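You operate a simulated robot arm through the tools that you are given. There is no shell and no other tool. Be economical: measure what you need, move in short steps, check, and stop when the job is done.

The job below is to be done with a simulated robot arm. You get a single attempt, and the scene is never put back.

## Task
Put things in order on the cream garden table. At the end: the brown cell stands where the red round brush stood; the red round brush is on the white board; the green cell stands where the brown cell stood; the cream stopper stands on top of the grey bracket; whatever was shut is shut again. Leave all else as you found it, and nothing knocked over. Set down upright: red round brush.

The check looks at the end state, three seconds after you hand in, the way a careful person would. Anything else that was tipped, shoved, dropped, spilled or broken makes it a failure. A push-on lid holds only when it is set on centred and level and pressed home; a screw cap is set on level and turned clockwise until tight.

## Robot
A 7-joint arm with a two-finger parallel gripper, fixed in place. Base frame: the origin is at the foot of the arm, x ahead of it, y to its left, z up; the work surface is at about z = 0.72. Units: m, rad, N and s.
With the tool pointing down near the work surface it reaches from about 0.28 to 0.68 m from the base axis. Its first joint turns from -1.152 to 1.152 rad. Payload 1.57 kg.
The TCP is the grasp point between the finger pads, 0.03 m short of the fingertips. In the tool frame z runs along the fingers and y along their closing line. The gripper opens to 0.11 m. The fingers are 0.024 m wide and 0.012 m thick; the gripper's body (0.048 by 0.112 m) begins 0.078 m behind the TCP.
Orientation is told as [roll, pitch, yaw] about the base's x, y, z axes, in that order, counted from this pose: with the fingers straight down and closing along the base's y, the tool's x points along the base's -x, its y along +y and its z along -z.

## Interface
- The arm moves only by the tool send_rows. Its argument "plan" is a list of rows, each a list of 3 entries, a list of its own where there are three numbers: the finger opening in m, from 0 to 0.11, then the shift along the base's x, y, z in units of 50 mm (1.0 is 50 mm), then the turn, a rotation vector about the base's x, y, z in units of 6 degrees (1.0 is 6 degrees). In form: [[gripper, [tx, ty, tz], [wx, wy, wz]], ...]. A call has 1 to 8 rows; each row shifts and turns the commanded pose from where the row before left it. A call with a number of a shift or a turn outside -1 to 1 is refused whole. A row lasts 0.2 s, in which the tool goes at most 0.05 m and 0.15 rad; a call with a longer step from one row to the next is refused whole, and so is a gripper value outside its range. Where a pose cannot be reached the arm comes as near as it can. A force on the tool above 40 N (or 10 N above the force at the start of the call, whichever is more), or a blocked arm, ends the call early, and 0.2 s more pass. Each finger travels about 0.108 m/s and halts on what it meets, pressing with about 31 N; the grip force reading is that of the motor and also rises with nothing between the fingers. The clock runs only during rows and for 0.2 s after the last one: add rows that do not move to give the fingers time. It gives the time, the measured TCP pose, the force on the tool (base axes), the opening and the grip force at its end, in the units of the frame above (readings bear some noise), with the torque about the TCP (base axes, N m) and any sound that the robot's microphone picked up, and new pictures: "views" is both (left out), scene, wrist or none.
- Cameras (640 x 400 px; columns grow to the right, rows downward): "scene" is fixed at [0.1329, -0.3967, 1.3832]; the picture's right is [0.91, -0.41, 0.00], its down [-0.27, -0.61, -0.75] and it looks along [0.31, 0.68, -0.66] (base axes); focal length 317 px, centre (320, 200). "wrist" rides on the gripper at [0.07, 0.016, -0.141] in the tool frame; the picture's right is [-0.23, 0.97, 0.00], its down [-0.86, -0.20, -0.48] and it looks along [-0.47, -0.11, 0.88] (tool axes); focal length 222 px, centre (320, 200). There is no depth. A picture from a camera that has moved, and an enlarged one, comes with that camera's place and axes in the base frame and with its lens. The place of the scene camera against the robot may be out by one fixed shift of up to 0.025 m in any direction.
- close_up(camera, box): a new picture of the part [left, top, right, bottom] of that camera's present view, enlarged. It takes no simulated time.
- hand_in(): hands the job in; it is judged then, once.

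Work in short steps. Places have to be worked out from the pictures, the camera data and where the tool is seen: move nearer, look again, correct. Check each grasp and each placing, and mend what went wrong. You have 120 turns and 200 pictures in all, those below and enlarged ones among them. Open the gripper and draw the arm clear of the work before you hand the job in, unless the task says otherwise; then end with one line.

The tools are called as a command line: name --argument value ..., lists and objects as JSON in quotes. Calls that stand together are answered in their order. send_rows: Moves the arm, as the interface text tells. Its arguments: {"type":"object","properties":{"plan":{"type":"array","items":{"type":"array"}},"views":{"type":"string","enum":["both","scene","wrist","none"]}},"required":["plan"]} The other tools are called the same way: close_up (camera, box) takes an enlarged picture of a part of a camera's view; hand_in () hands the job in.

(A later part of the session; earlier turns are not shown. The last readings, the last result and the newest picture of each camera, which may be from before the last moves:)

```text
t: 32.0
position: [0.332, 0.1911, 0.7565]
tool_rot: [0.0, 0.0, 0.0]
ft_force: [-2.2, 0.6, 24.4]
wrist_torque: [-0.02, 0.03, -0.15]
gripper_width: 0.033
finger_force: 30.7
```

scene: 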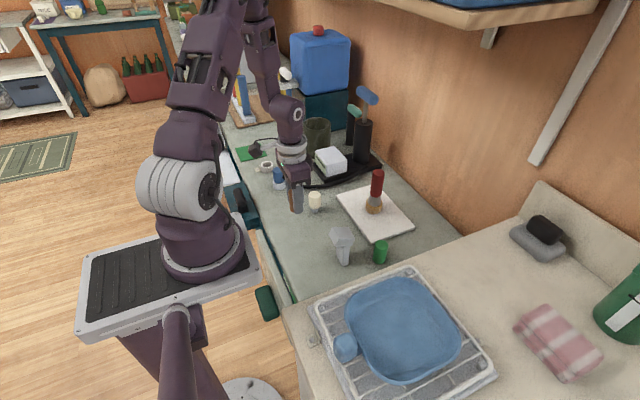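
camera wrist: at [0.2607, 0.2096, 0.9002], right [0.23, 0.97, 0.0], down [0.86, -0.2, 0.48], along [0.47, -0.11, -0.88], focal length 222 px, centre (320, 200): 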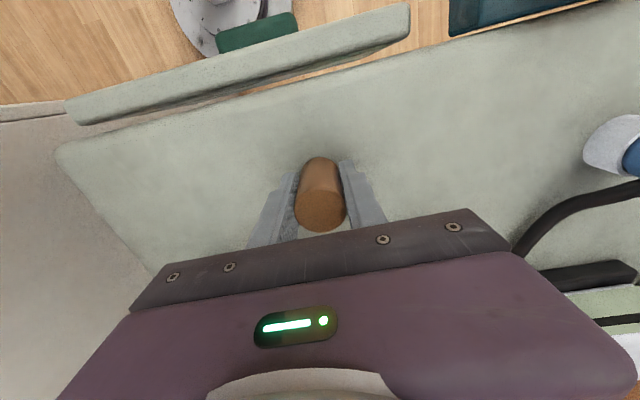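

Contact made. I ease up 1 mm and open.

send_rows --plan '[[0.0, [0, 0, 0.03], [0, 0, 0]], [0.034, [0, 0, 0], [0, 0, 0]], [0.045, [0, 0, 0], [0, 0, 0]], [0.06, [0, 0, 0], [0, 0, 0]], [0.06, [0, 0, 0.3], [0, 0, 0]], [0.06, [0, 0, 0.8], [0, 0, 0]], [0.06, [0, 0, 0.9], [0, 0, 0]], [0.06, [0, 0, 0.9], [0, 0, 0]]]'

close_up --camera "scene" --box '[250, 130, 350, 260]'

```text
t: 33.8
position: [0.3312, 0.1907, 0.9014]
tool_rot: [0.0, -0.001, 0.002]
ft_force: [0.7, -0.9, 0.1]
wrist_torque: [0.01, 0.05, 0.0]
gripper_width: 0.0599
finger_force: 0.1
camera wrist: at [0.2603, 0.2069, 1.0432], right [0.23, 0.97, 0.0], down [0.86, -0.2, 0.48], along [0.47, -0.11, -0.88], focal length 222 px, centre (320, 200)
```

scene: 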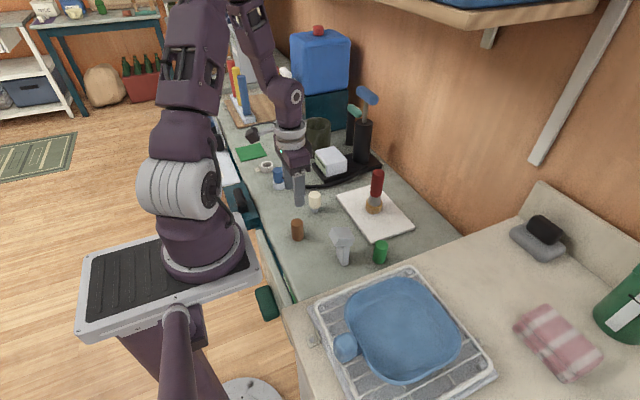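
wrist: 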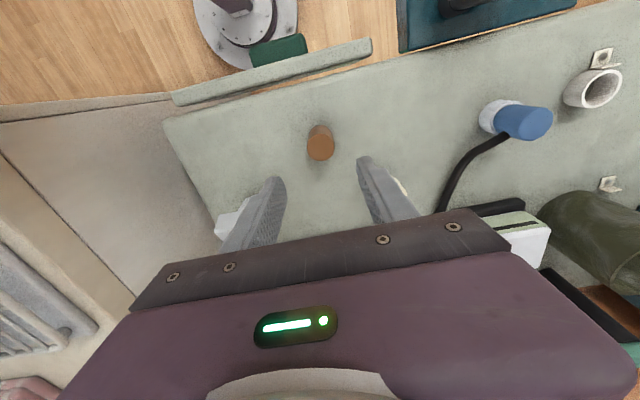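

```text
3.08 times, centred on (300, 195) of scene
camera zoom: at [0.1329, -0.3967, 1.3832], right [0.91, -0.41, 0.0], down [-0.27, -0.61, -0.75], along [0.31, 0.68, -0.66], focal length 976 px, centre (382, 215)
```

zoom: 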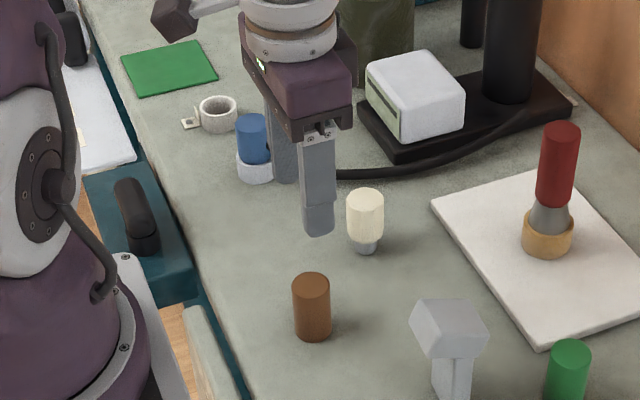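

Brown stands at the brush's old place, but comparing pictures shows it about 7 mm short in x (brush base was at about x 0.339). I go back down, regrip and correct it.

send_rows --plan '[[0.06, [0, 0, -0.9], [0, 0, 0]], [0.06, [0, 0, -0.9], [0, 0, 0]], [0.06, [0, 0, -0.8], [0, 0, 0]], [0.06, [0, 0, -0.28], [0, 0, 0]], [0.04, [0, 0, 0], [0, 0, 0]], [0.0, [0, 0, 0], [0, 0, 0]], [0.0, [0, 0, 0], [0, 0, 0]], [0.0, [0, 0, 0], [0, 0, 0]]]' --views "none"

send_rows --plan '[[0.0, [0, 0, 0.08], [0, 0, 0]], [0.0, [0.07, 0, 0], [0, 0, 0]], [0.0, [0.07, 0, 0], [0, 0, 0]], [0.0, [0, 0, 0], [0, 0, 0]], [0.0, [0, 0, -0.06], [0, 0, 0]], [0.0, [0, 0, -0.04], [0, 0, 0]], [0.0, [0, 0, 0], [0, 0, 0]]]' --views "wrist"

```text
t: 35.6
position: [0.3322, 0.1912, 0.7573]
tool_rot: [-0.001, 0.0, -0.001]
ft_force: [0.7, -0.1, 0.2]
wrist_torque: [-0.03, 0.03, -0.02]
gripper_width: 0.0327
finger_force: 30.7
```

```text
t: 37.2
position: [0.3394, 0.1906, 0.7587]
tool_rot: [0.0, 0.002, 0.0]
ft_force: [0.4, 0.1, -1.8]
wrist_torque: [-0.02, -0.03, -0.02]
gripper_width: 0.0331
finger_force: 30.9
camera wrist: at [0.2676, 0.2072, 0.8981], right [0.23, 0.97, 0.0], down [0.86, -0.2, 0.48], along [0.47, -0.11, -0.88], focal length 222 px, centre (320, 200)
```

wrist: 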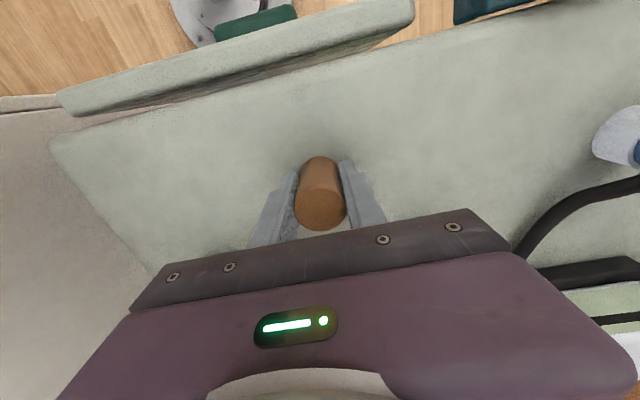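

Held at x 0.339, still 1–2 mm up; I lower until contact.

send_rows --plan '[[0.0, [0, 0, -0.03], [0, 0, 0]], [0.0, [0, 0, -0.02], [0, 0, 0]], [0.0, [0, 0, 0], [0, 0, 0]]]' --views "none"

```text
t: 38.0
position: [0.3392, 0.1903, 0.7554]
tool_rot: [0.001, -0.003, 0.0]
ft_force: [-0.1, -1.0, 26.5]
wrist_torque: [-0.03, -0.11, -0.06]
gripper_width: 0.033
finger_force: 31.3
```

Contact; ease off and release, then rise.

send_rows --plan '[[0.0, [0, 0, 0.03], [0, 0, 0]], [0.034, [0, 0, 0], [0, 0, 0]], [0.045, [0, 0, 0], [0, 0, 0]], [0.06, [0, 0, 0], [0, 0, 0]], [0.06, [0, 0, 0.3], [0, 0, 0]], [0.06, [0, 0, 0.8], [0, 0, 0]], [0.06, [0, 0, 0.9], [0, 0, 0]], [0.06, [0, 0, 0.9], [0, 0, 0]]]'

close_up --camera "scene" --box '[250, 130, 350, 260]'

```text
t: 39.8
position: [0.3387, 0.1912, 0.9023]
tool_rot: [0.001, -0.002, 0.001]
ft_force: [0.8, -0.5, -1.0]
wrist_torque: [0.03, 0.01, 0.0]
gripper_width: 0.0599
finger_force: 0.1
camera wrist: at [0.2667, 0.2074, 1.0432], right [0.23, 0.97, 0.0], down [0.86, -0.2, 0.48], along [0.47, -0.11, -0.88], focal length 222 px, centre (320, 200)
```

scene: 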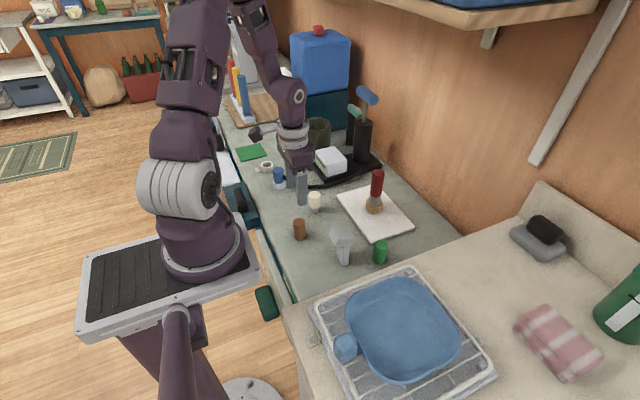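
wrist: 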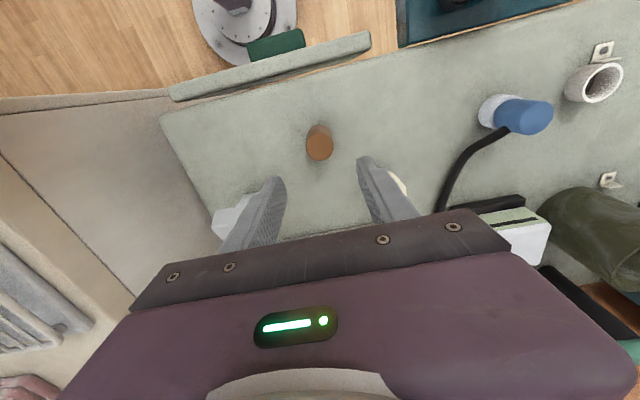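

```text
3.08 times, centred on (300, 195) of scene
camera zoom: at [0.1329, -0.3967, 1.3832], right [0.91, -0.41, 0.0], down [-0.27, -0.61, -0.75], along [0.31, 0.68, -0.66], focal length 976 px, centre (382, 215)
```

zoom: 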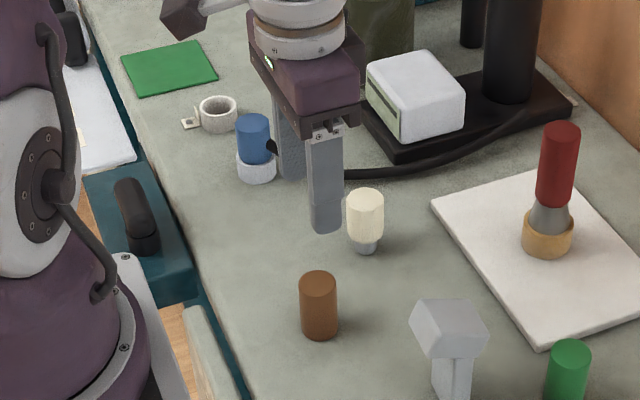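

Brown cell is now right. Next the green cell: I move to view it and the bracket from above.

send_rows --plan '[[0.06, [0.4, -0.6, 0.4], [0, 0, 0]], [0.06, [0.5, -0.8, 0.2], [0, 0, 0]], [0.06, [0.5, -0.8, 0.2], [0, 0, 0]], [0.06, [0.5, -0.8, 0.0], [0, 0, 0]], [0.06, [0.3, -0.2, 0.0], [0, 0, 0]], [0.06, [0, 0, 0], [0, 0, 0]]]' --views "wrist"

close_up --camera "wrist" --box '[220, 40, 440, 200]'

```text
t: 41.2
position: [0.4493, 0.03, 0.9406]
tool_rot: [0.002, 0.0, 0.001]
ft_force: [0.1, 0.4, 0.5]
wrist_torque: [0.01, 0.01, 0.01]
gripper_width: 0.0599
finger_force: 0.1
camera wrist: at [0.3771, 0.0473, 1.082], right [0.23, 0.97, 0.0], down [0.86, -0.2, 0.48], along [0.47, -0.11, -0.88], focal length 222 px, centre (320, 200)
```

wrist: 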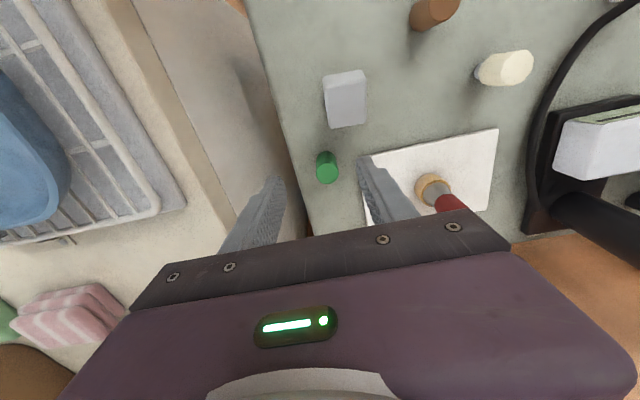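

```text
2.50 times, centred on (330, 120) of wrist
camera zoom: at [0.3771, 0.0473, 1.082], right [0.23, 0.97, 0.0], down [0.86, -0.2, 0.48], along [0.47, -0.11, -0.88], focal length 555 px, centre (295, 400)
```

zoom: 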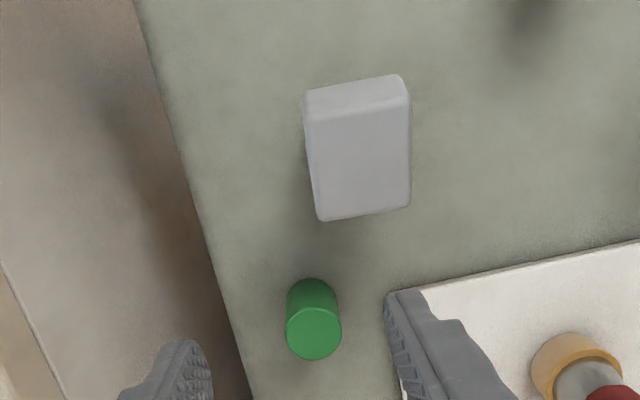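

Green cell at (0.499, 0.032); bracket head centre at about (0.408, 0.070), top z≈0.81. The board edge is near (y 0.083), so I use a 0.056 opening, and pause at z≈0.83 to check.

send_rows --plan '[[0.056, [0.95, 0.02, 0], [0, 0, 0]], [0.056, [0.05, 0, -0.7], [0, 0, 0]], [0.056, [0, 0, -0.8], [0, 0, 0]], [0.056, [0, 0, -0.7], [0, 0, 0]], [0.056, [0, 0, 0], [0, 0, 0]]]' --views "wrist"

close_up --camera "wrist" --box '[220, 60, 420, 240]'

```text
t: 42.4
position: [0.4987, 0.0314, 0.8307]
tool_rot: [0.001, 0.0, -0.001]
ft_force: [-0.2, 0.3, 0.1]
wrist_torque: [0.0, -0.01, 0.0]
gripper_width: 0.056
finger_force: 0.1
camera wrist: at [0.4266, 0.0484, 0.9716], right [0.23, 0.97, 0.0], down [0.85, -0.2, 0.48], along [0.47, -0.11, -0.88], focal length 222 px, centre (320, 200)
```

wrist: 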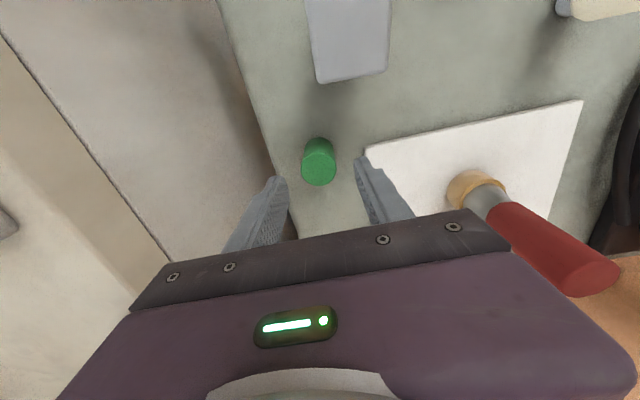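

```text
2.22 times, centred on (320, 150) of wrist
camera zoom: at [0.4266, 0.0484, 0.9716], right [0.23, 0.97, 0.0], down [0.85, -0.2, 0.48], along [0.47, -0.11, -0.88], focal length 494 px, centre (320, 311)
```

zoom: 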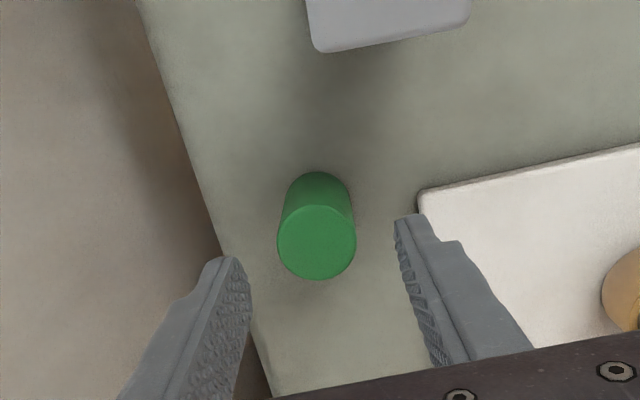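

Aligned. Descend and grip.

send_rows --plan '[[0.056, [0, -0.02, -0.6], [0, 0, 0]], [0.056, [0, 0, -0.6], [0, 0, 0]], [0.056, [0, 0, -0.28], [0, 0, 0]], [0.056, [0, 0, 0], [0, 0, 0]], [0.04, [0, 0, 0], [0, 0, 0]], [0.0, [0, 0, 0], [0, 0, 0]], [0.0, [0, 0, 0], [0, 0, 0]], [0.0, [0, 0, 0], [0, 0, 0]]]' --views "wrist"

```text
t: 44.2
position: [0.4982, 0.0304, 0.7572]
tool_rot: [0.001, 0.001, -0.001]
ft_force: [-0.6, 0.3, -0.2]
wrist_torque: [-0.06, 0.02, 0.0]
gripper_width: 0.0329
finger_force: 31.2
camera wrist: at [0.427, 0.0478, 0.8979], right [0.23, 0.97, 0.0], down [0.86, -0.2, 0.48], along [0.47, -0.11, -0.88], focal length 222 px, centre (320, 200)
```

wrist: 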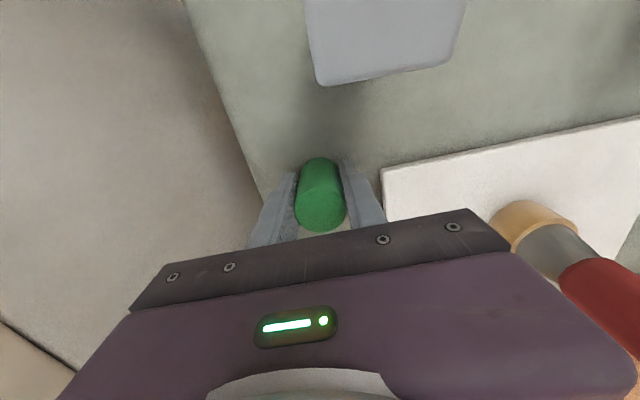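

Gripped and centred. I lift slowly.

send_rows --plan '[[0.0, [0, 0, 0.08], [0, 0, 0]], [0.0, [0, 0, 0.15], [0, 0, 0]], [0.0, [0, 0, 0.25], [0, 0, 0]], [0.0, [0, 0, 0.3], [0, 0, 0]], [0.0, [0, 0, 0.3], [0, 0, 0]], [0.0, [0, 0, 0.2], [0, 0, 0]], [0.0, [0, 0, 0], [0, 0, 0]]]' --views "wrist"

```text
t: 45.8
position: [0.5, 0.0312, 0.8219]
tool_rot: [0.0, 0.002, 0.001]
ft_force: [0.3, 0.3, -1.8]
wrist_torque: [-0.01, 0.0, 0.01]
gripper_width: 0.0327
finger_force: 31.3
camera wrist: at [0.4277, 0.0476, 0.9622], right [0.23, 0.97, 0.0], down [0.86, -0.2, 0.48], along [0.47, -0.11, -0.88], focal length 222 px, centre (320, 200)
```

wrist: 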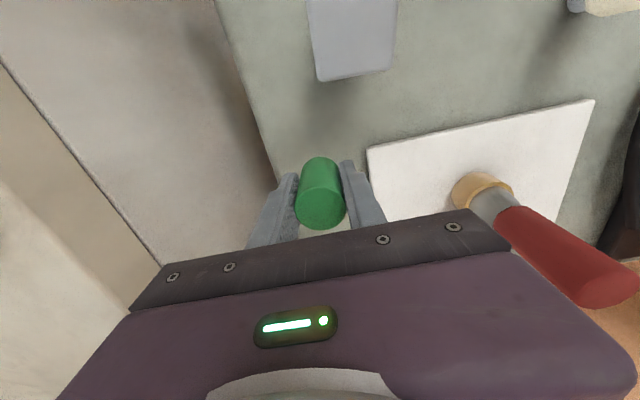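

Green is held. I travel along +x to the brown cell's old place (0.679, 0.030).

send_rows --plan '[[0.0, [0.28, 0, 0], [0, 0, 0]], [0.0, [0.55, 0, 0], [0, 0, 0]], [0.0, [0.6, 0, 0], [0, 0, 0]], [0.0, [0.6, 0, 0], [0, 0, 0]], [0.0, [0.6, -0.02, 0], [0, 0, 0]], [0.0, [0.6, 0, 0], [0, 0, 0]], [0.0, [0.35, 0, 0], [0, 0, 0]], [0.0, [0, 0, 0], [0, 0, 0]]]' --views "wrist"

```text
t: 47.6
position: [0.6769, 0.0304, 0.8195]
tool_rot: [-0.001, 0.0, 0.0]
ft_force: [0.2, -0.4, -0.9]
wrist_torque: [0.0, 0.0, -0.01]
gripper_width: 0.0332
finger_force: 30.7
camera wrist: at [0.6055, 0.0467, 0.9616], right [0.23, 0.97, 0.0], down [0.86, -0.2, 0.48], along [0.47, -0.11, -0.88], focal length 222 px, centre (320, 200)
```

wrist: 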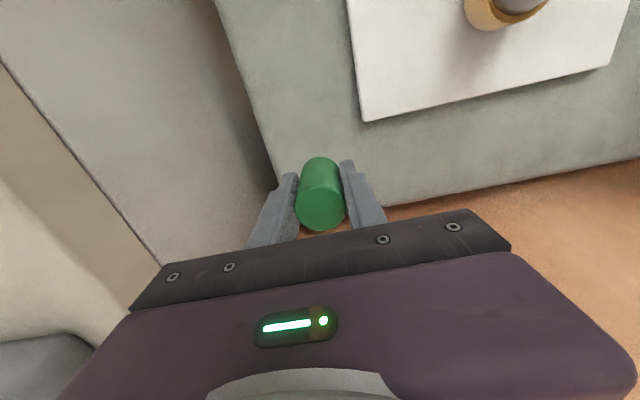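

Over the spot; I descend to just above the table and feel for contact.

send_rows --plan '[[0.0, [0.03, 0, -0.3], [0, 0, 0]], [0.0, [0, 0, -0.4], [0, 0, 0]], [0.0, [0, 0, -0.35], [0, 0, 0]], [0.0, [0, 0, -0.12], [0, 0, 0]], [0.0, [0, 0, -0.05], [0, 0, 0]], [0.0, [0, 0, -0.04], [0, 0, 0]], [0.0, [0, 0, 0], [0, 0, 0]]]' --views "none"

```text
t: 49.2
position: [0.6794, 0.0312, 0.7584]
tool_rot: [0.001, 0.0, -0.001]
ft_force: [-4.4, 1.7, 15.1]
wrist_torque: [0.04, 0.2, 0.04]
gripper_width: 0.0329
finger_force: 31.3
```

Contact (15 N). I ease off slightly, release with a small opening and rise.

send_rows --plan '[[0.0, [0, 0, 0.015], [0, 0, 0]], [0.034, [0, 0, 0], [0, 0, 0]], [0.045, [0, 0, 0], [0, 0, 0]], [0.06, [0, 0, 0], [0, 0, 0]], [0.06, [0, 0, 0.3], [0, 0, 0]], [0.06, [0, 0, 0.8], [0, 0, 0]], [0.06, [0, 0, 0.9], [0, 0, 0]], [0.06, [0, 0, 0.9], [0, 0, 0]]]'

close_up --camera "scene" --box '[320, 150, 460, 270]'

```text
t: 51.0
position: [0.6785, 0.0312, 0.9046]
tool_rot: [0.002, -0.001, -0.001]
ft_force: [0.1, -0.2, 1.2]
wrist_torque: [-0.02, 0.03, 0.05]
gripper_width: 0.0598
finger_force: 0.1
camera wrist: at [0.6069, 0.0461, 1.0457], right [0.23, 0.97, 0.0], down [0.86, -0.2, 0.48], along [0.47, -0.11, -0.88], focal length 222 px, centre (320, 200)
```

scene: 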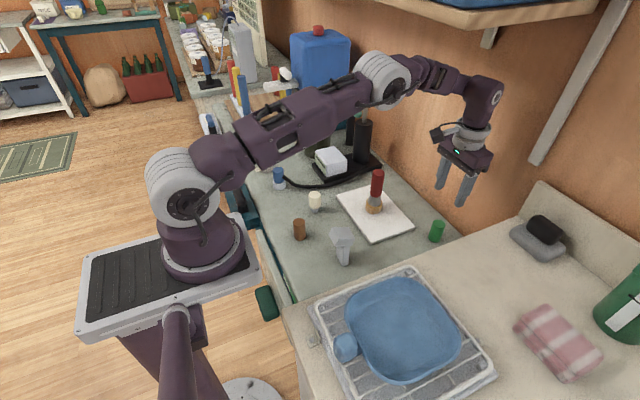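
wrist: 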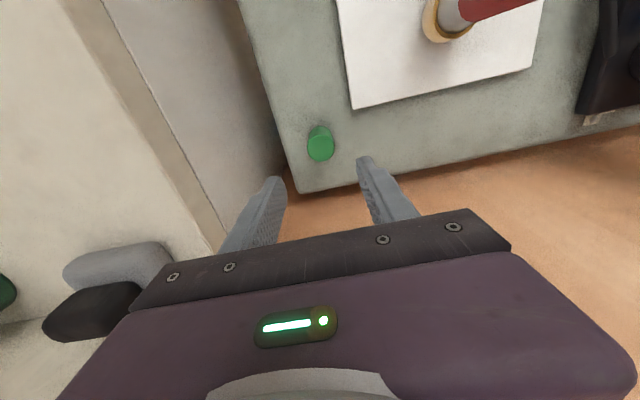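

```text
3.33 times, centred on (390, 210) of scene
camera zoom: at [0.1329, -0.3967, 1.3832], right [0.91, -0.41, 0.0], down [-0.27, -0.61, -0.75], along [0.31, 0.68, -0.66], focal length 1058 px, centre (87, 167)
```

zoom: 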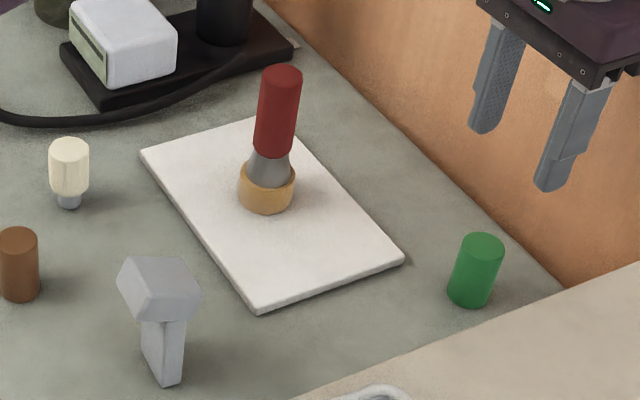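

Green matches brown's old place. Now I look closely at the bracket and stopper.

close_up --camera "scene" --box '[300, 180, 370, 275]'

send_rows --plan '[[0.06, [-0.6, 0.1, 0.2], [0, 0, 0]], [0.06, [-0.9, 0.1, 0.2], [0, 0, 0]], [0.06, [-0.9, 0.3, 0.2], [0, 0, 0]], [0.06, [-0.9, 0.3, 0.0], [0, 0, 0]], [0.06, [-0.9, 0.3, 0], [0, 0, 0]], [0.06, [-0.9, 0.4, 0], [0, 0, 0]], [0.06, [-0.9, 0.4, 0], [0, 0, 0]], [0.06, [0, 0.4, 0], [0, 0, 0]]]' --views "wrist"

```text
4.21 times, centred on (335, 228) of scene
camera zoom: at [0.1329, -0.3967, 1.3832], right [0.91, -0.41, 0.0], down [-0.27, -0.61, -0.75], along [0.31, 0.68, -0.66], focal length 1336 px, centre (257, 84)
```

zoom: 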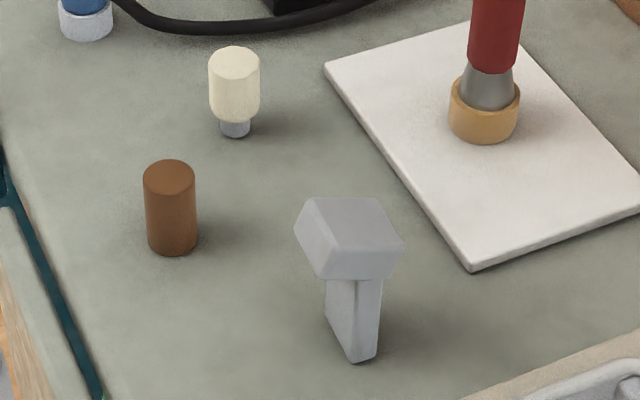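

```text
t: 52.8
position: [0.3789, 0.1449, 0.9337]
tool_rot: [-0.001, 0.0, 0.0]
ft_force: [0.6, -0.4, 0.1]
wrist_torque: [-0.05, 0.0, 0.0]
gripper_width: 0.06
finger_force: 0.0
camera wrist: at [0.3072, 0.1606, 1.0746], right [0.23, 0.97, 0.0], down [0.86, -0.2, 0.48], along [0.47, -0.11, -0.88], focal length 222 px, centre (320, 200)
```

wrist: 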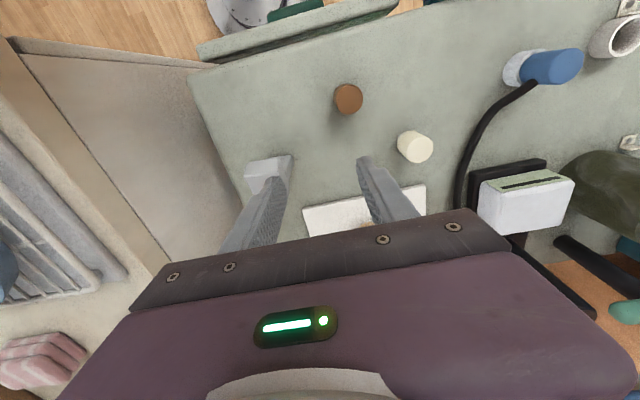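

Stopper at about (0.418, 0.270), top z≈0.77, head diameter ≈0.033 on a narrower peg; the bracket's stem is under its head centre (0.408, 0.070). I move above the stopper.

send_rows --plan '[[0.06, [0.3, 0.8, 0], [0, 0, 0]], [0.06, [0.3, 0.8, 0], [0, 0, 0]], [0.06, [0.18, 0.9, 0], [0, 0, 0]], [0.06, [0, 0, -0.8], [0, 0, 0]], [0.06, [0, 0, -0.8], [0, 0, 0]], [0.06, [0, 0, 0], [0, 0, 0]]]' --views "wrist"

close_up --camera "wrist" --box '[220, 60, 420, 240]'

```text
t: 54.2
position: [0.4183, 0.2694, 0.854]
tool_rot: [0.0, 0.0, 0.001]
ft_force: [0.2, 0.1, 1.2]
wrist_torque: [-0.02, -0.01, -0.01]
gripper_width: 0.06
finger_force: 0.1
camera wrist: at [0.3476, 0.2865, 0.9948], right [0.23, 0.97, 0.0], down [0.86, -0.2, 0.48], along [0.47, -0.11, -0.88], focal length 222 px, centre (320, 200)
```

wrist: 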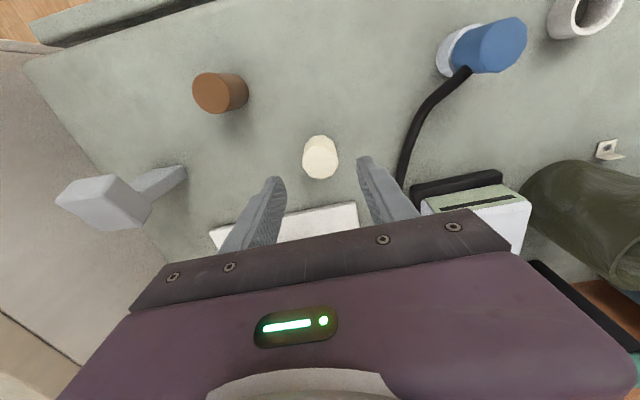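

```text
2.22 times, centred on (320, 150) of wrist
camera zoom: at [0.3476, 0.2865, 0.9948], right [0.23, 0.97, 0.0], down [0.86, -0.2, 0.48], along [0.47, -0.11, -0.88], focal length 494 px, centre (320, 311)
```

zoom: 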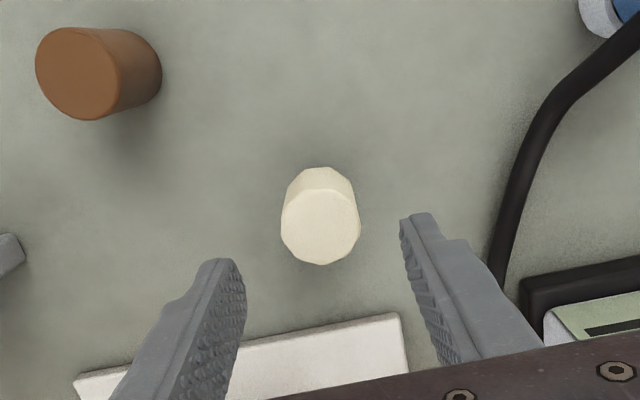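

Aligned to within 3 mm. Descend and grip the head at z≈0.757.

send_rows --plan '[[0.06, [0.06, 0, -0.7], [0, 0, 0]], [0.06, [0, 0, -0.7], [0, 0, 0]], [0.06, [0, 0, -0.54], [0, 0, 0]], [0.06, [0, 0, 0], [0, 0, 0]]]' --views "wrist"

close_up --camera "scene" --box '[270, 150, 370, 240]'

```text
t: 55.2
position: [0.4204, 0.27, 0.7564]
tool_rot: [0.0, 0.001, 0.001]
ft_force: [-0.3, 0.2, 0.1]
wrist_torque: [0.0, 0.02, -0.01]
gripper_width: 0.0601
finger_force: 0.1
camera wrist: at [0.35, 0.2867, 0.8971], right [0.23, 0.97, 0.0], down [0.86, -0.2, 0.48], along [0.47, -0.11, -0.88], focal length 222 px, centre (320, 200)
```

wrist: 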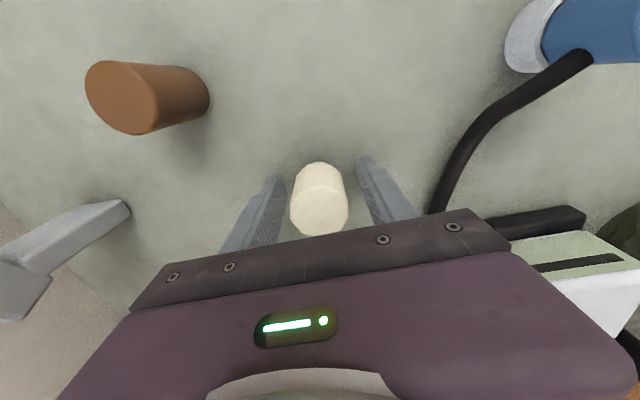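

```text
4.44 times, centred on (320, 195) of scene
camera zoom: at [0.1329, -0.3967, 1.3832], right [0.91, -0.41, 0.0], down [-0.27, -0.61, -0.75], along [0.31, 0.68, -0.66], focal length 1410 px, centre (320, 222)
```

zoom: 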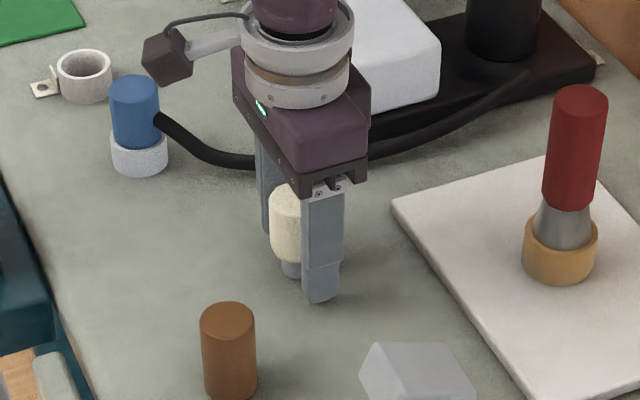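

Fingers straddle the head. Close.

send_rows --plan '[[0.045, [0, 0, 0], [0, 0, 0]], [0.035, [0, 0, 0], [0, 0, 0]], [0.0, [0, 0, 0], [0, 0, 0]], [0.0, [0, 0, 0], [0, 0, 0]], [0.0, [0, 0, 0], [0, 0, 0]]]' --views "wrist"

```text
t: 56.4
position: [0.4208, 0.2701, 0.7562]
tool_rot: [0.002, 0.0, 0.0]
ft_force: [-0.1, 0.2, 0.4]
wrist_torque: [0.02, 0.0, 0.0]
gripper_width: 0.0346
finger_force: 30.7
camera wrist: at [0.3501, 0.2867, 0.8974], right [0.23, 0.97, 0.0], down [0.86, -0.2, 0.48], along [0.47, -0.11, -0.88], focal length 222 px, centre (320, 200)
```

wrist: 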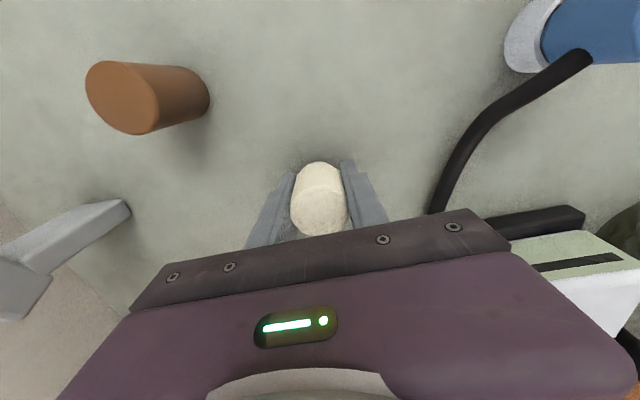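

Gripped at 0.0346 m. Slow lift.

send_rows --plan '[[0.0, [0, 0, 0.08], [0, 0, 0]], [0.0, [0, 0, 0.15], [0, 0, 0]], [0.0, [0, 0, 0.3], [0, 0, 0]], [0.0, [0, 0, 0.5], [0, 0, 0]], [0.0, [0, 0, 0.6], [0, 0, 0]], [0.0, [0, 0, 0.6], [0, 0, 0]], [0.0, [0, 0, 0.3], [0, 0, 0]], [0.0, [0, 0, 0], [0, 0, 0]]]'

close_up --camera "scene" --box '[270, 110, 390, 250]'

```text
t: 58.2
position: [0.4216, 0.2701, 0.8841]
tool_rot: [-0.001, -0.001, 0.001]
ft_force: [0.0, 0.8, -0.2]
wrist_torque: [0.0, -0.02, -0.01]
gripper_width: 0.0345
finger_force: 31.0
camera wrist: at [0.3504, 0.2868, 1.0247], right [0.23, 0.97, 0.0], down [0.86, -0.2, 0.48], along [0.47, -0.11, -0.88], focal length 222 px, centre (320, 200)
```

scene: 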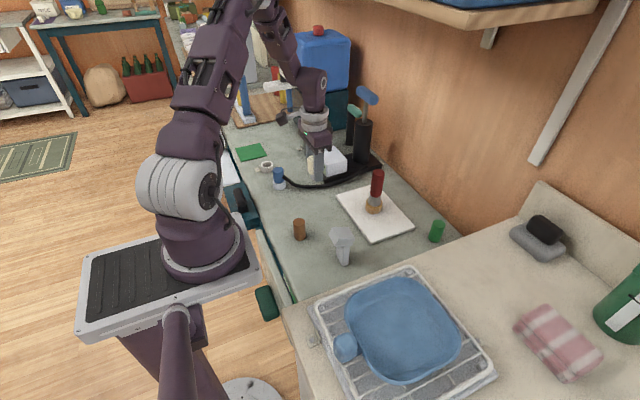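
wrist: 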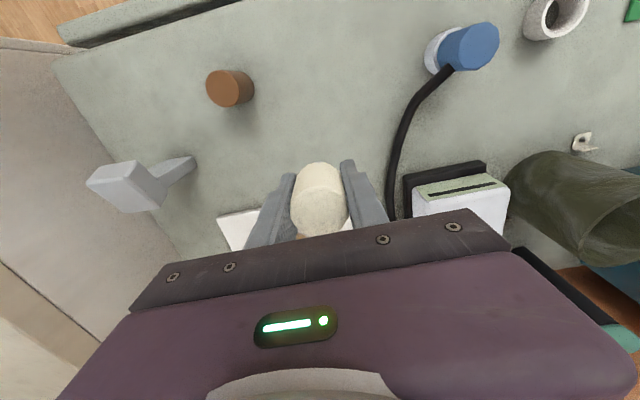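

```text
2.86 times, centred on (330, 180) of scene
camera zoom: at [0.1329, -0.3967, 1.3832], right [0.91, -0.41, 0.0], down [-0.27, -0.61, -0.75], along [0.31, 0.68, -0.66], focal length 906 px, centre (291, 257)
```

zoom: 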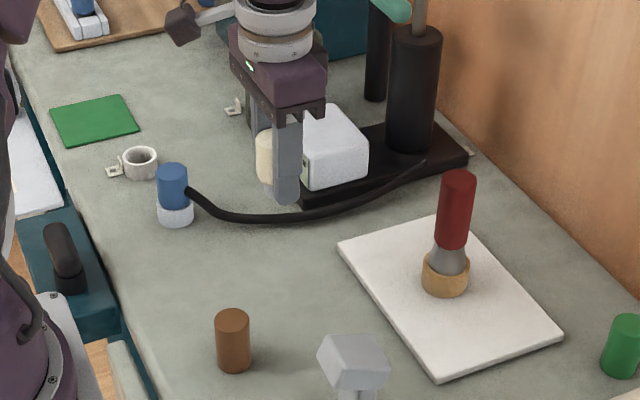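

Held firmly. I raise a bit more and move over to just before the bracket, checking height.

send_rows --plan '[[0.0, [0, 0, 0.5], [0, 0, 0]], [0.0, [-0.05, -0.5, 0.2], [0, 0, 0]], [0.0, [-0.05, -0.6, 0], [0, 0, 0]], [0.0, [-0.05, -0.6, 0], [0, 0, 0]], [0.0, [-0.05, -0.6, 0], [0, 0, 0]], [0.0, [-0.05, -0.6, 0], [0, 0, 0]], [0.0, [0, 0, 0], [0, 0, 0]]]'

close_up --camera "scene" --box '[280, 140, 390, 270]'

close_up --camera "wrist" --box '[180, 100, 400, 240]'

```text
t: 59.8
position: [0.4087, 0.1249, 0.9168]
tool_rot: [0.0, 0.0, 0.002]
ft_force: [0.2, -1.4, -0.9]
wrist_torque: [0.03, -0.02, -0.02]
gripper_width: 0.0346
finger_force: 31.1
camera wrist: at [0.3373, 0.1416, 1.0595], right [0.23, 0.97, 0.0], down [0.86, -0.2, 0.48], along [0.47, -0.11, -0.88], focal length 222 px, centre (320, 200)
```

scene: 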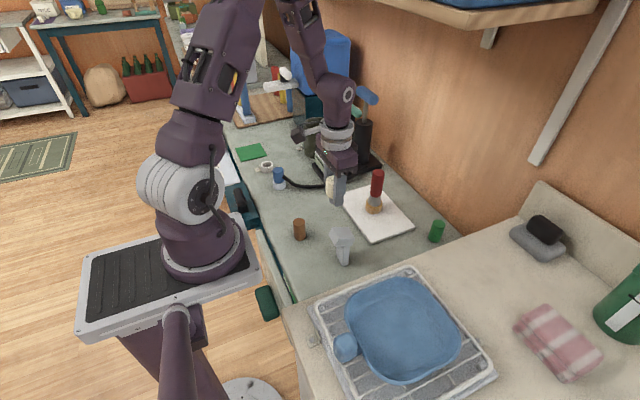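
wrist: 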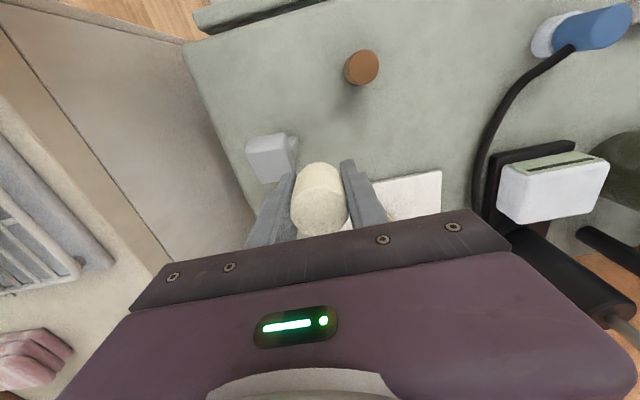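

```text
3.08 times, centred on (335, 205) of scene
camera zoom: at [0.1329, -0.3967, 1.3832], right [0.91, -0.41, 0.0], down [-0.27, -0.61, -0.75], along [0.31, 0.68, -0.66], focal length 976 px, centre (274, 185)
```

zoom: 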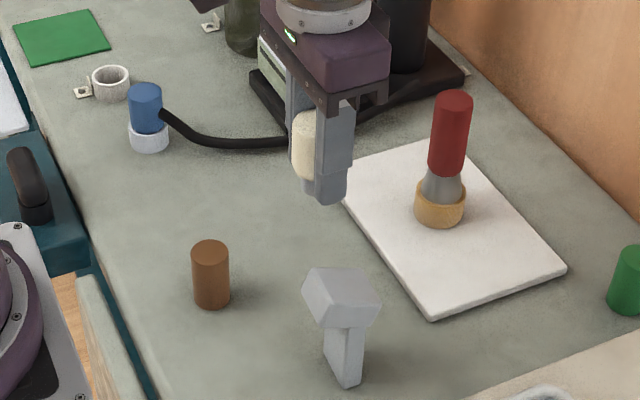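

```text
2.86 times, centred on (290, 170) of wrist
camera zoom: at [0.3373, 0.1416, 1.0595], right [0.23, 0.97, 0.0], down [0.86, -0.2, 0.48], along [0.47, -0.11, -0.88], focal length 635 px, centre (406, 286)
```

zoom: 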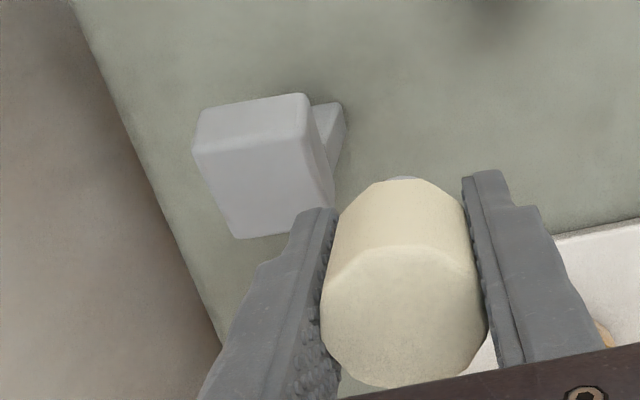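

Bracket top centre triangulates to (0.407, 0.069, ~0.82). I move over it at this height, then descend partway.

send_rows --plan '[[0.0, [-0.05, -0.4, 0], [0, 0, 0]], [0.0, [-0.05, -0.4, 0], [0, 0, 0]], [0.0, [0, -0.3, 0], [0, 0, 0]], [0.0, [0, 0, -0.3], [0, 0, 0]], [0.0, [0, 0, -0.4], [0, 0, 0]], [0.0, [0, 0, 0], [0, 0, 0]]]'

close_up --camera "scene" --box '[300, 170, 380, 270]'

close_up --camera "wrist" --box '[220, 120, 420, 245]'

```text
t: 61.2
position: [0.4038, 0.0706, 0.883]
tool_rot: [0.0, -0.002, 0.001]
ft_force: [-0.5, 0.2, -0.9]
wrist_torque: [0.0, 0.04, -0.04]
gripper_width: 0.0345
finger_force: 31.0
camera wrist: at [0.3327, 0.0864, 1.0237], right [0.23, 0.97, 0.0], down [0.86, -0.2, 0.48], along [0.47, -0.11, -0.88], focal length 222 px, centre (320, 200)
```

scene: 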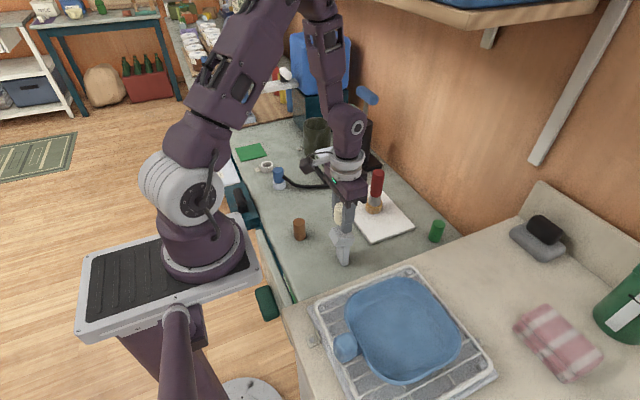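
wrist: 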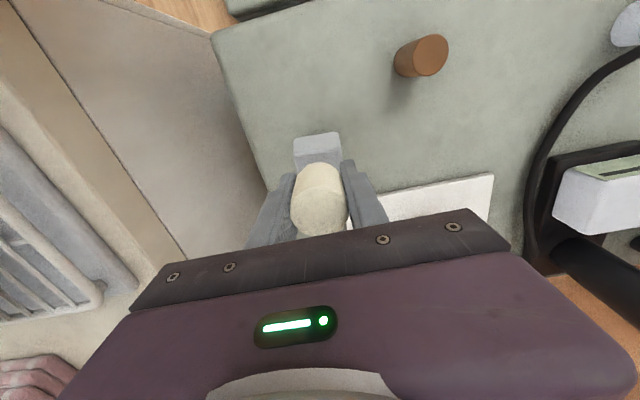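

```text
4.00 times, centred on (340, 220) of scene
camera zoom: at [0.1329, -0.3967, 1.3832], right [0.91, -0.41, 0.0], down [-0.27, -0.61, -0.75], along [0.31, 0.68, -0.66], focal length 1269 px, centre (240, 120)
```

zoom: 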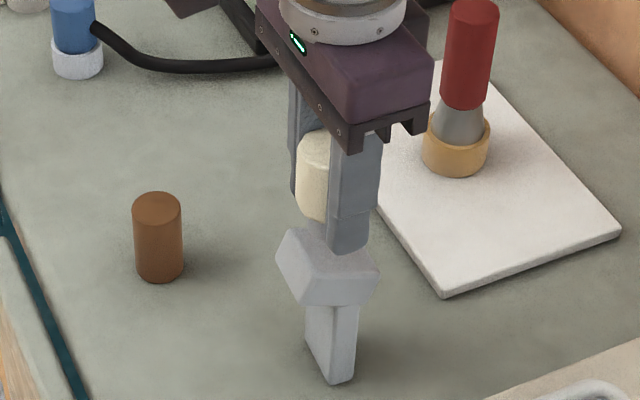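

```text
3.20 times, centred on (320, 182) of wrist
camera zoom: at [0.3327, 0.0864, 1.0237], right [0.23, 0.97, 0.0], down [0.86, -0.2, 0.48], along [0.47, -0.11, -0.88], focal length 711 px, centre (320, 256)
```

zoom: 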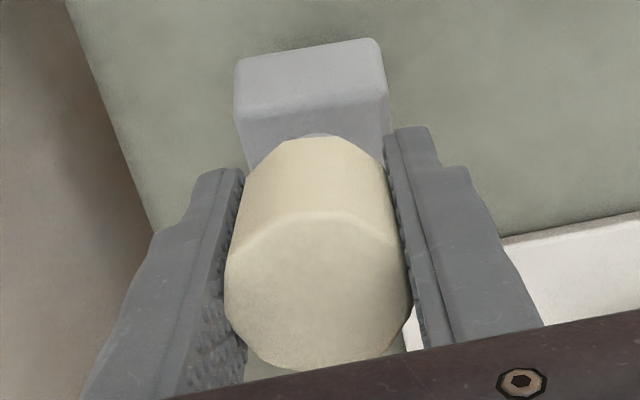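

Stopper and bracket look aligned; I shift +4 mm in x and descend in small steps, feeling for contact.

send_rows --plan '[[0.0, [0.08, -0.02, -0.1], [0, 0, 0]], [0.0, [0, 0, -0.16], [0, 0, 0]], [0.0, [0, 0, -0.06], [0, 0, 0]], [0.0, [0, 0, 0], [0, 0, 0]]]' --views "none"

close_up --camera "scene" --box '[300, 170, 380, 270]'

close_up --camera "wrist" --box '[220, 120, 420, 245]'

```text
t: 62.2
position: [0.4078, 0.0687, 0.8681]
tool_rot: [0.001, 0.0, 0.0]
ft_force: [-1.1, 0.7, -0.7]
wrist_torque: [-0.02, 0.02, -0.01]
gripper_width: 0.034
finger_force: 31.3
```

```text
4.00 times, centred on (340, 220) of scene
camera zoom: at [0.1329, -0.3967, 1.3832], right [0.91, -0.41, 0.0], down [-0.27, -0.61, -0.75], along [0.31, 0.68, -0.66], focal length 1269 px, centre (240, 120)
```

zoom: 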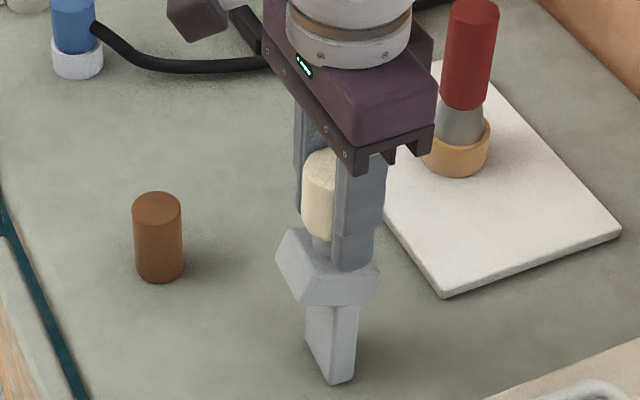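

```text
3.20 times, centred on (320, 182) of wrist
camera zoom: at [0.3364, 0.0855, 1.0081], right [0.23, 0.97, 0.0], down [0.86, -0.2, 0.48], along [0.47, -0.11, -0.88], focal length 711 px, centre (320, 256)
```

zoom: 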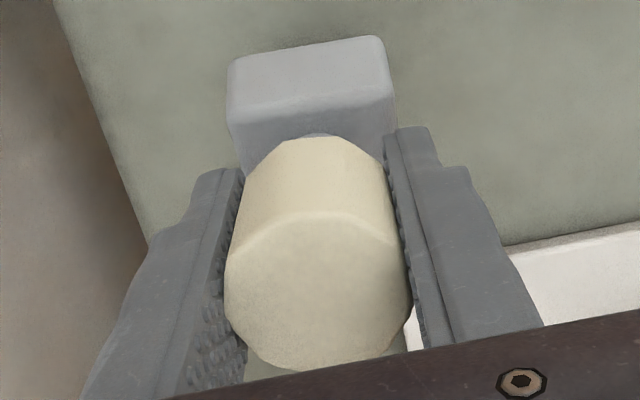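

I zoom in harder on the peg and the bracket top before going further.

close_up --camera "scene" --box '[320, 200, 360, 250]'

close_up --camera "wrist" --box '[280, 120, 360, 170]'

```text
8.00 times, centred on (340, 225) of scene
camera zoom: at [0.1329, -0.3967, 1.3832], right [0.91, -0.41, 0.0], down [-0.27, -0.61, -0.75], along [0.31, 0.68, -0.66], focal length 2538 px, centre (160, 0)
```

zoom: 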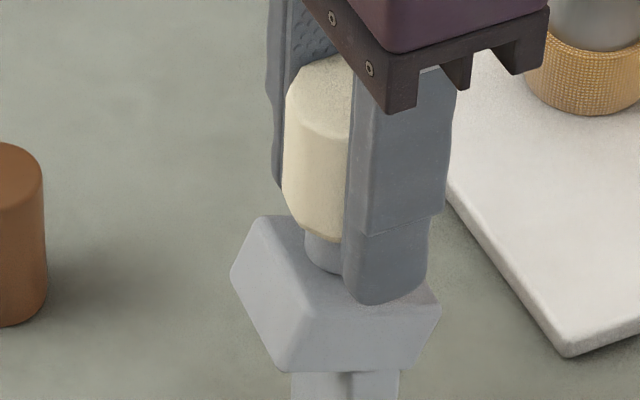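

```text
8.00 times, centred on (320, 145) of wrist
camera zoom: at [0.3364, 0.0855, 1.0081], right [0.23, 0.97, 0.0], down [0.86, -0.2, 0.48], along [0.47, -0.11, -0.88], focal length 1777 px, centre (320, 640)
```

zoom: 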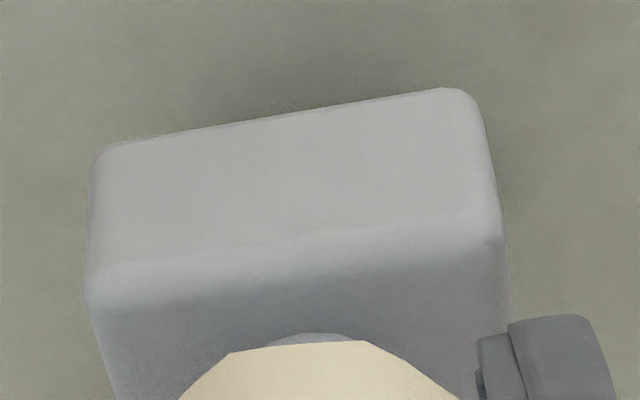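

The bracket top is nearer z≈0.83, so the peg is about 2 mm above it, and about 5 mm short in x of the centre (0.409, 0.071). I shift +5 mm, then lower gently.

send_rows --plan '[[0.0, [0, 0, 0.04], [0, 0, 0]], [0.0, [0.1, -0.02, 0], [0, 0, 0]], [0.0, [0, 0, 0], [0, 0, 0]], [0.0, [0, 0, -0.04], [0, 0, 0]], [0.0, [0, 0, -0.03], [0, 0, 0]], [0.0, [0, 0, 0], [0, 0, 0]]]' --views "none"

close_up --camera "scene" --box '[320, 200, 360, 250]'

```text
t: 63.6
position: [0.4138, 0.0693, 0.8652]
tool_rot: [-0.001, -0.001, 0.0]
ft_force: [-0.3, 0.9, -0.2]
wrist_torque: [-0.06, 0.0, 0.01]
gripper_width: 0.0347
finger_force: 30.9
```

```text
8.00 times, centred on (340, 225) of scene
camera zoom: at [0.1329, -0.3967, 1.3832], right [0.91, -0.41, 0.0], down [-0.27, -0.61, -0.75], along [0.31, 0.68, -0.66], focal length 2538 px, centre (160, 0)
```

zoom: 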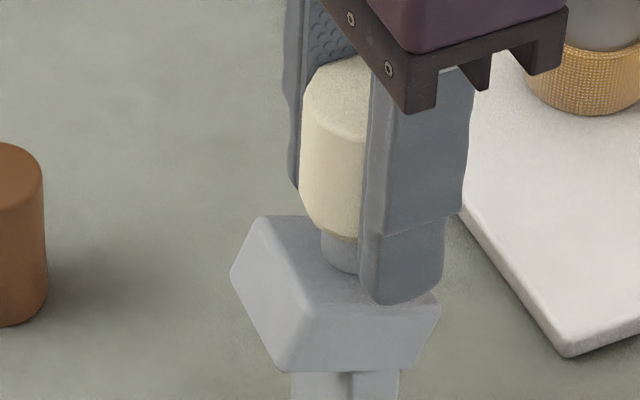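

Well centred now; no contact yet. I lower in 1.5 mm steps.

send_rows --plan '[[0.0, [0, 0, -0.03], [0, 0, 0]], [0.0, [0, 0, -0.03], [0, 0, 0]], [0.0, [0, 0, 0], [0, 0, 0]]]' --views "none"

close_up --camera "scene" --box '[320, 200, 360, 250]'

```text
t: 64.4
position: [0.4125, 0.068, 0.8624]
tool_rot: [0.0, 0.0, 0.0]
ft_force: [-0.9, 0.1, -0.3]
wrist_torque: [0.0, 0.0, 0.01]
gripper_width: 0.0344
finger_force: 31.1
```

```text
8.00 times, centred on (340, 225) of scene
camera zoom: at [0.1329, -0.3967, 1.3832], right [0.91, -0.41, 0.0], down [-0.27, -0.61, -0.75], along [0.31, 0.68, -0.66], focal length 2538 px, centre (160, 0)
```

zoom: 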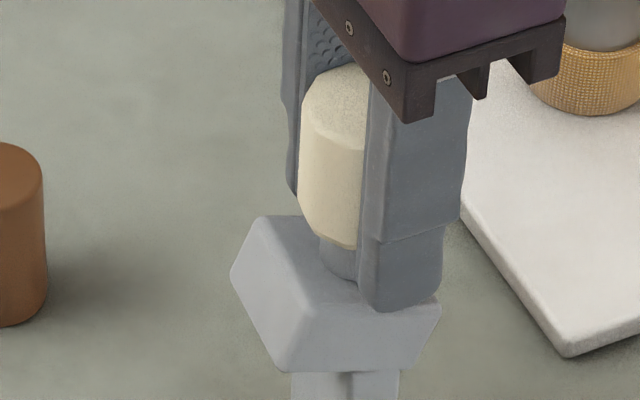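

send_rows --plan '[[0.0, [0, 0, -0.03], [0, 0, 0]], [0.0, [0, 0, -0.03], [0, 0, 0]], [0.0, [0, 0, 0], [0, 0, 0]]]' --views "none"

```text
t: 65.1
position: [0.414, 0.0674, 0.861]
tool_rot: [0.002, -0.005, 0.0]
ft_force: [-2.0, -1.3, 15.6]
wrist_torque: [-0.03, 0.14, 0.0]
gripper_width: 0.0344
finger_force: 31.5
stopped in row 3: the force on the tool passed its limit at 42 N (the readings are from after the stop); the commanded pose is now the measured one
```

Contact at TCP z≈0.861 (it spiked). I check the bracket before releasing.

close_up --camera "scene" --box '[310, 200, 370, 275]'

close_up --camera "wrist" --box '[220, 120, 420, 245]'

```text
5.33 times, centred on (340, 238) of scene
camera zoom: at [0.1326, -0.3967, 1.3832], right [0.91, -0.41, 0.0], down [-0.27, -0.61, -0.75], along [0.31, 0.68, -0.66], focal length 1692 px, centre (213, 0)
```

zoom: 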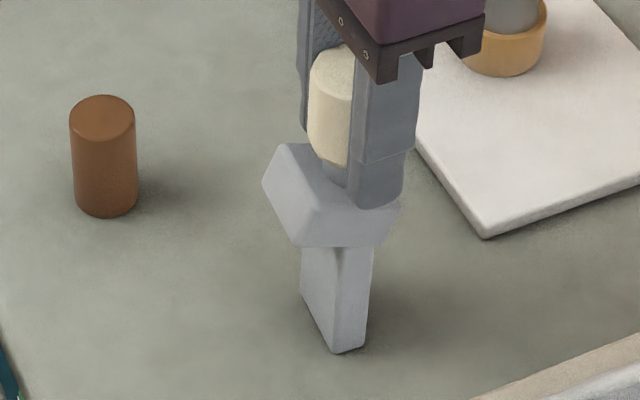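

```text
3.20 times, centred on (320, 182) of wrist
camera zoom: at [0.3417, 0.0846, 1.0019], right [0.23, 0.97, 0.0], down [0.85, -0.2, 0.48], along [0.47, -0.11, -0.88], focal length 711 px, centre (320, 256)
```

zoom: 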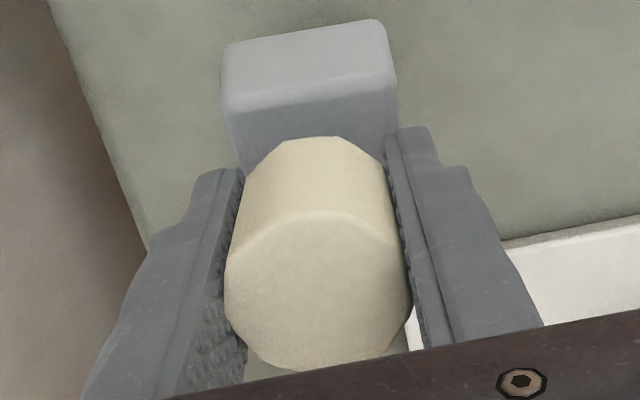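

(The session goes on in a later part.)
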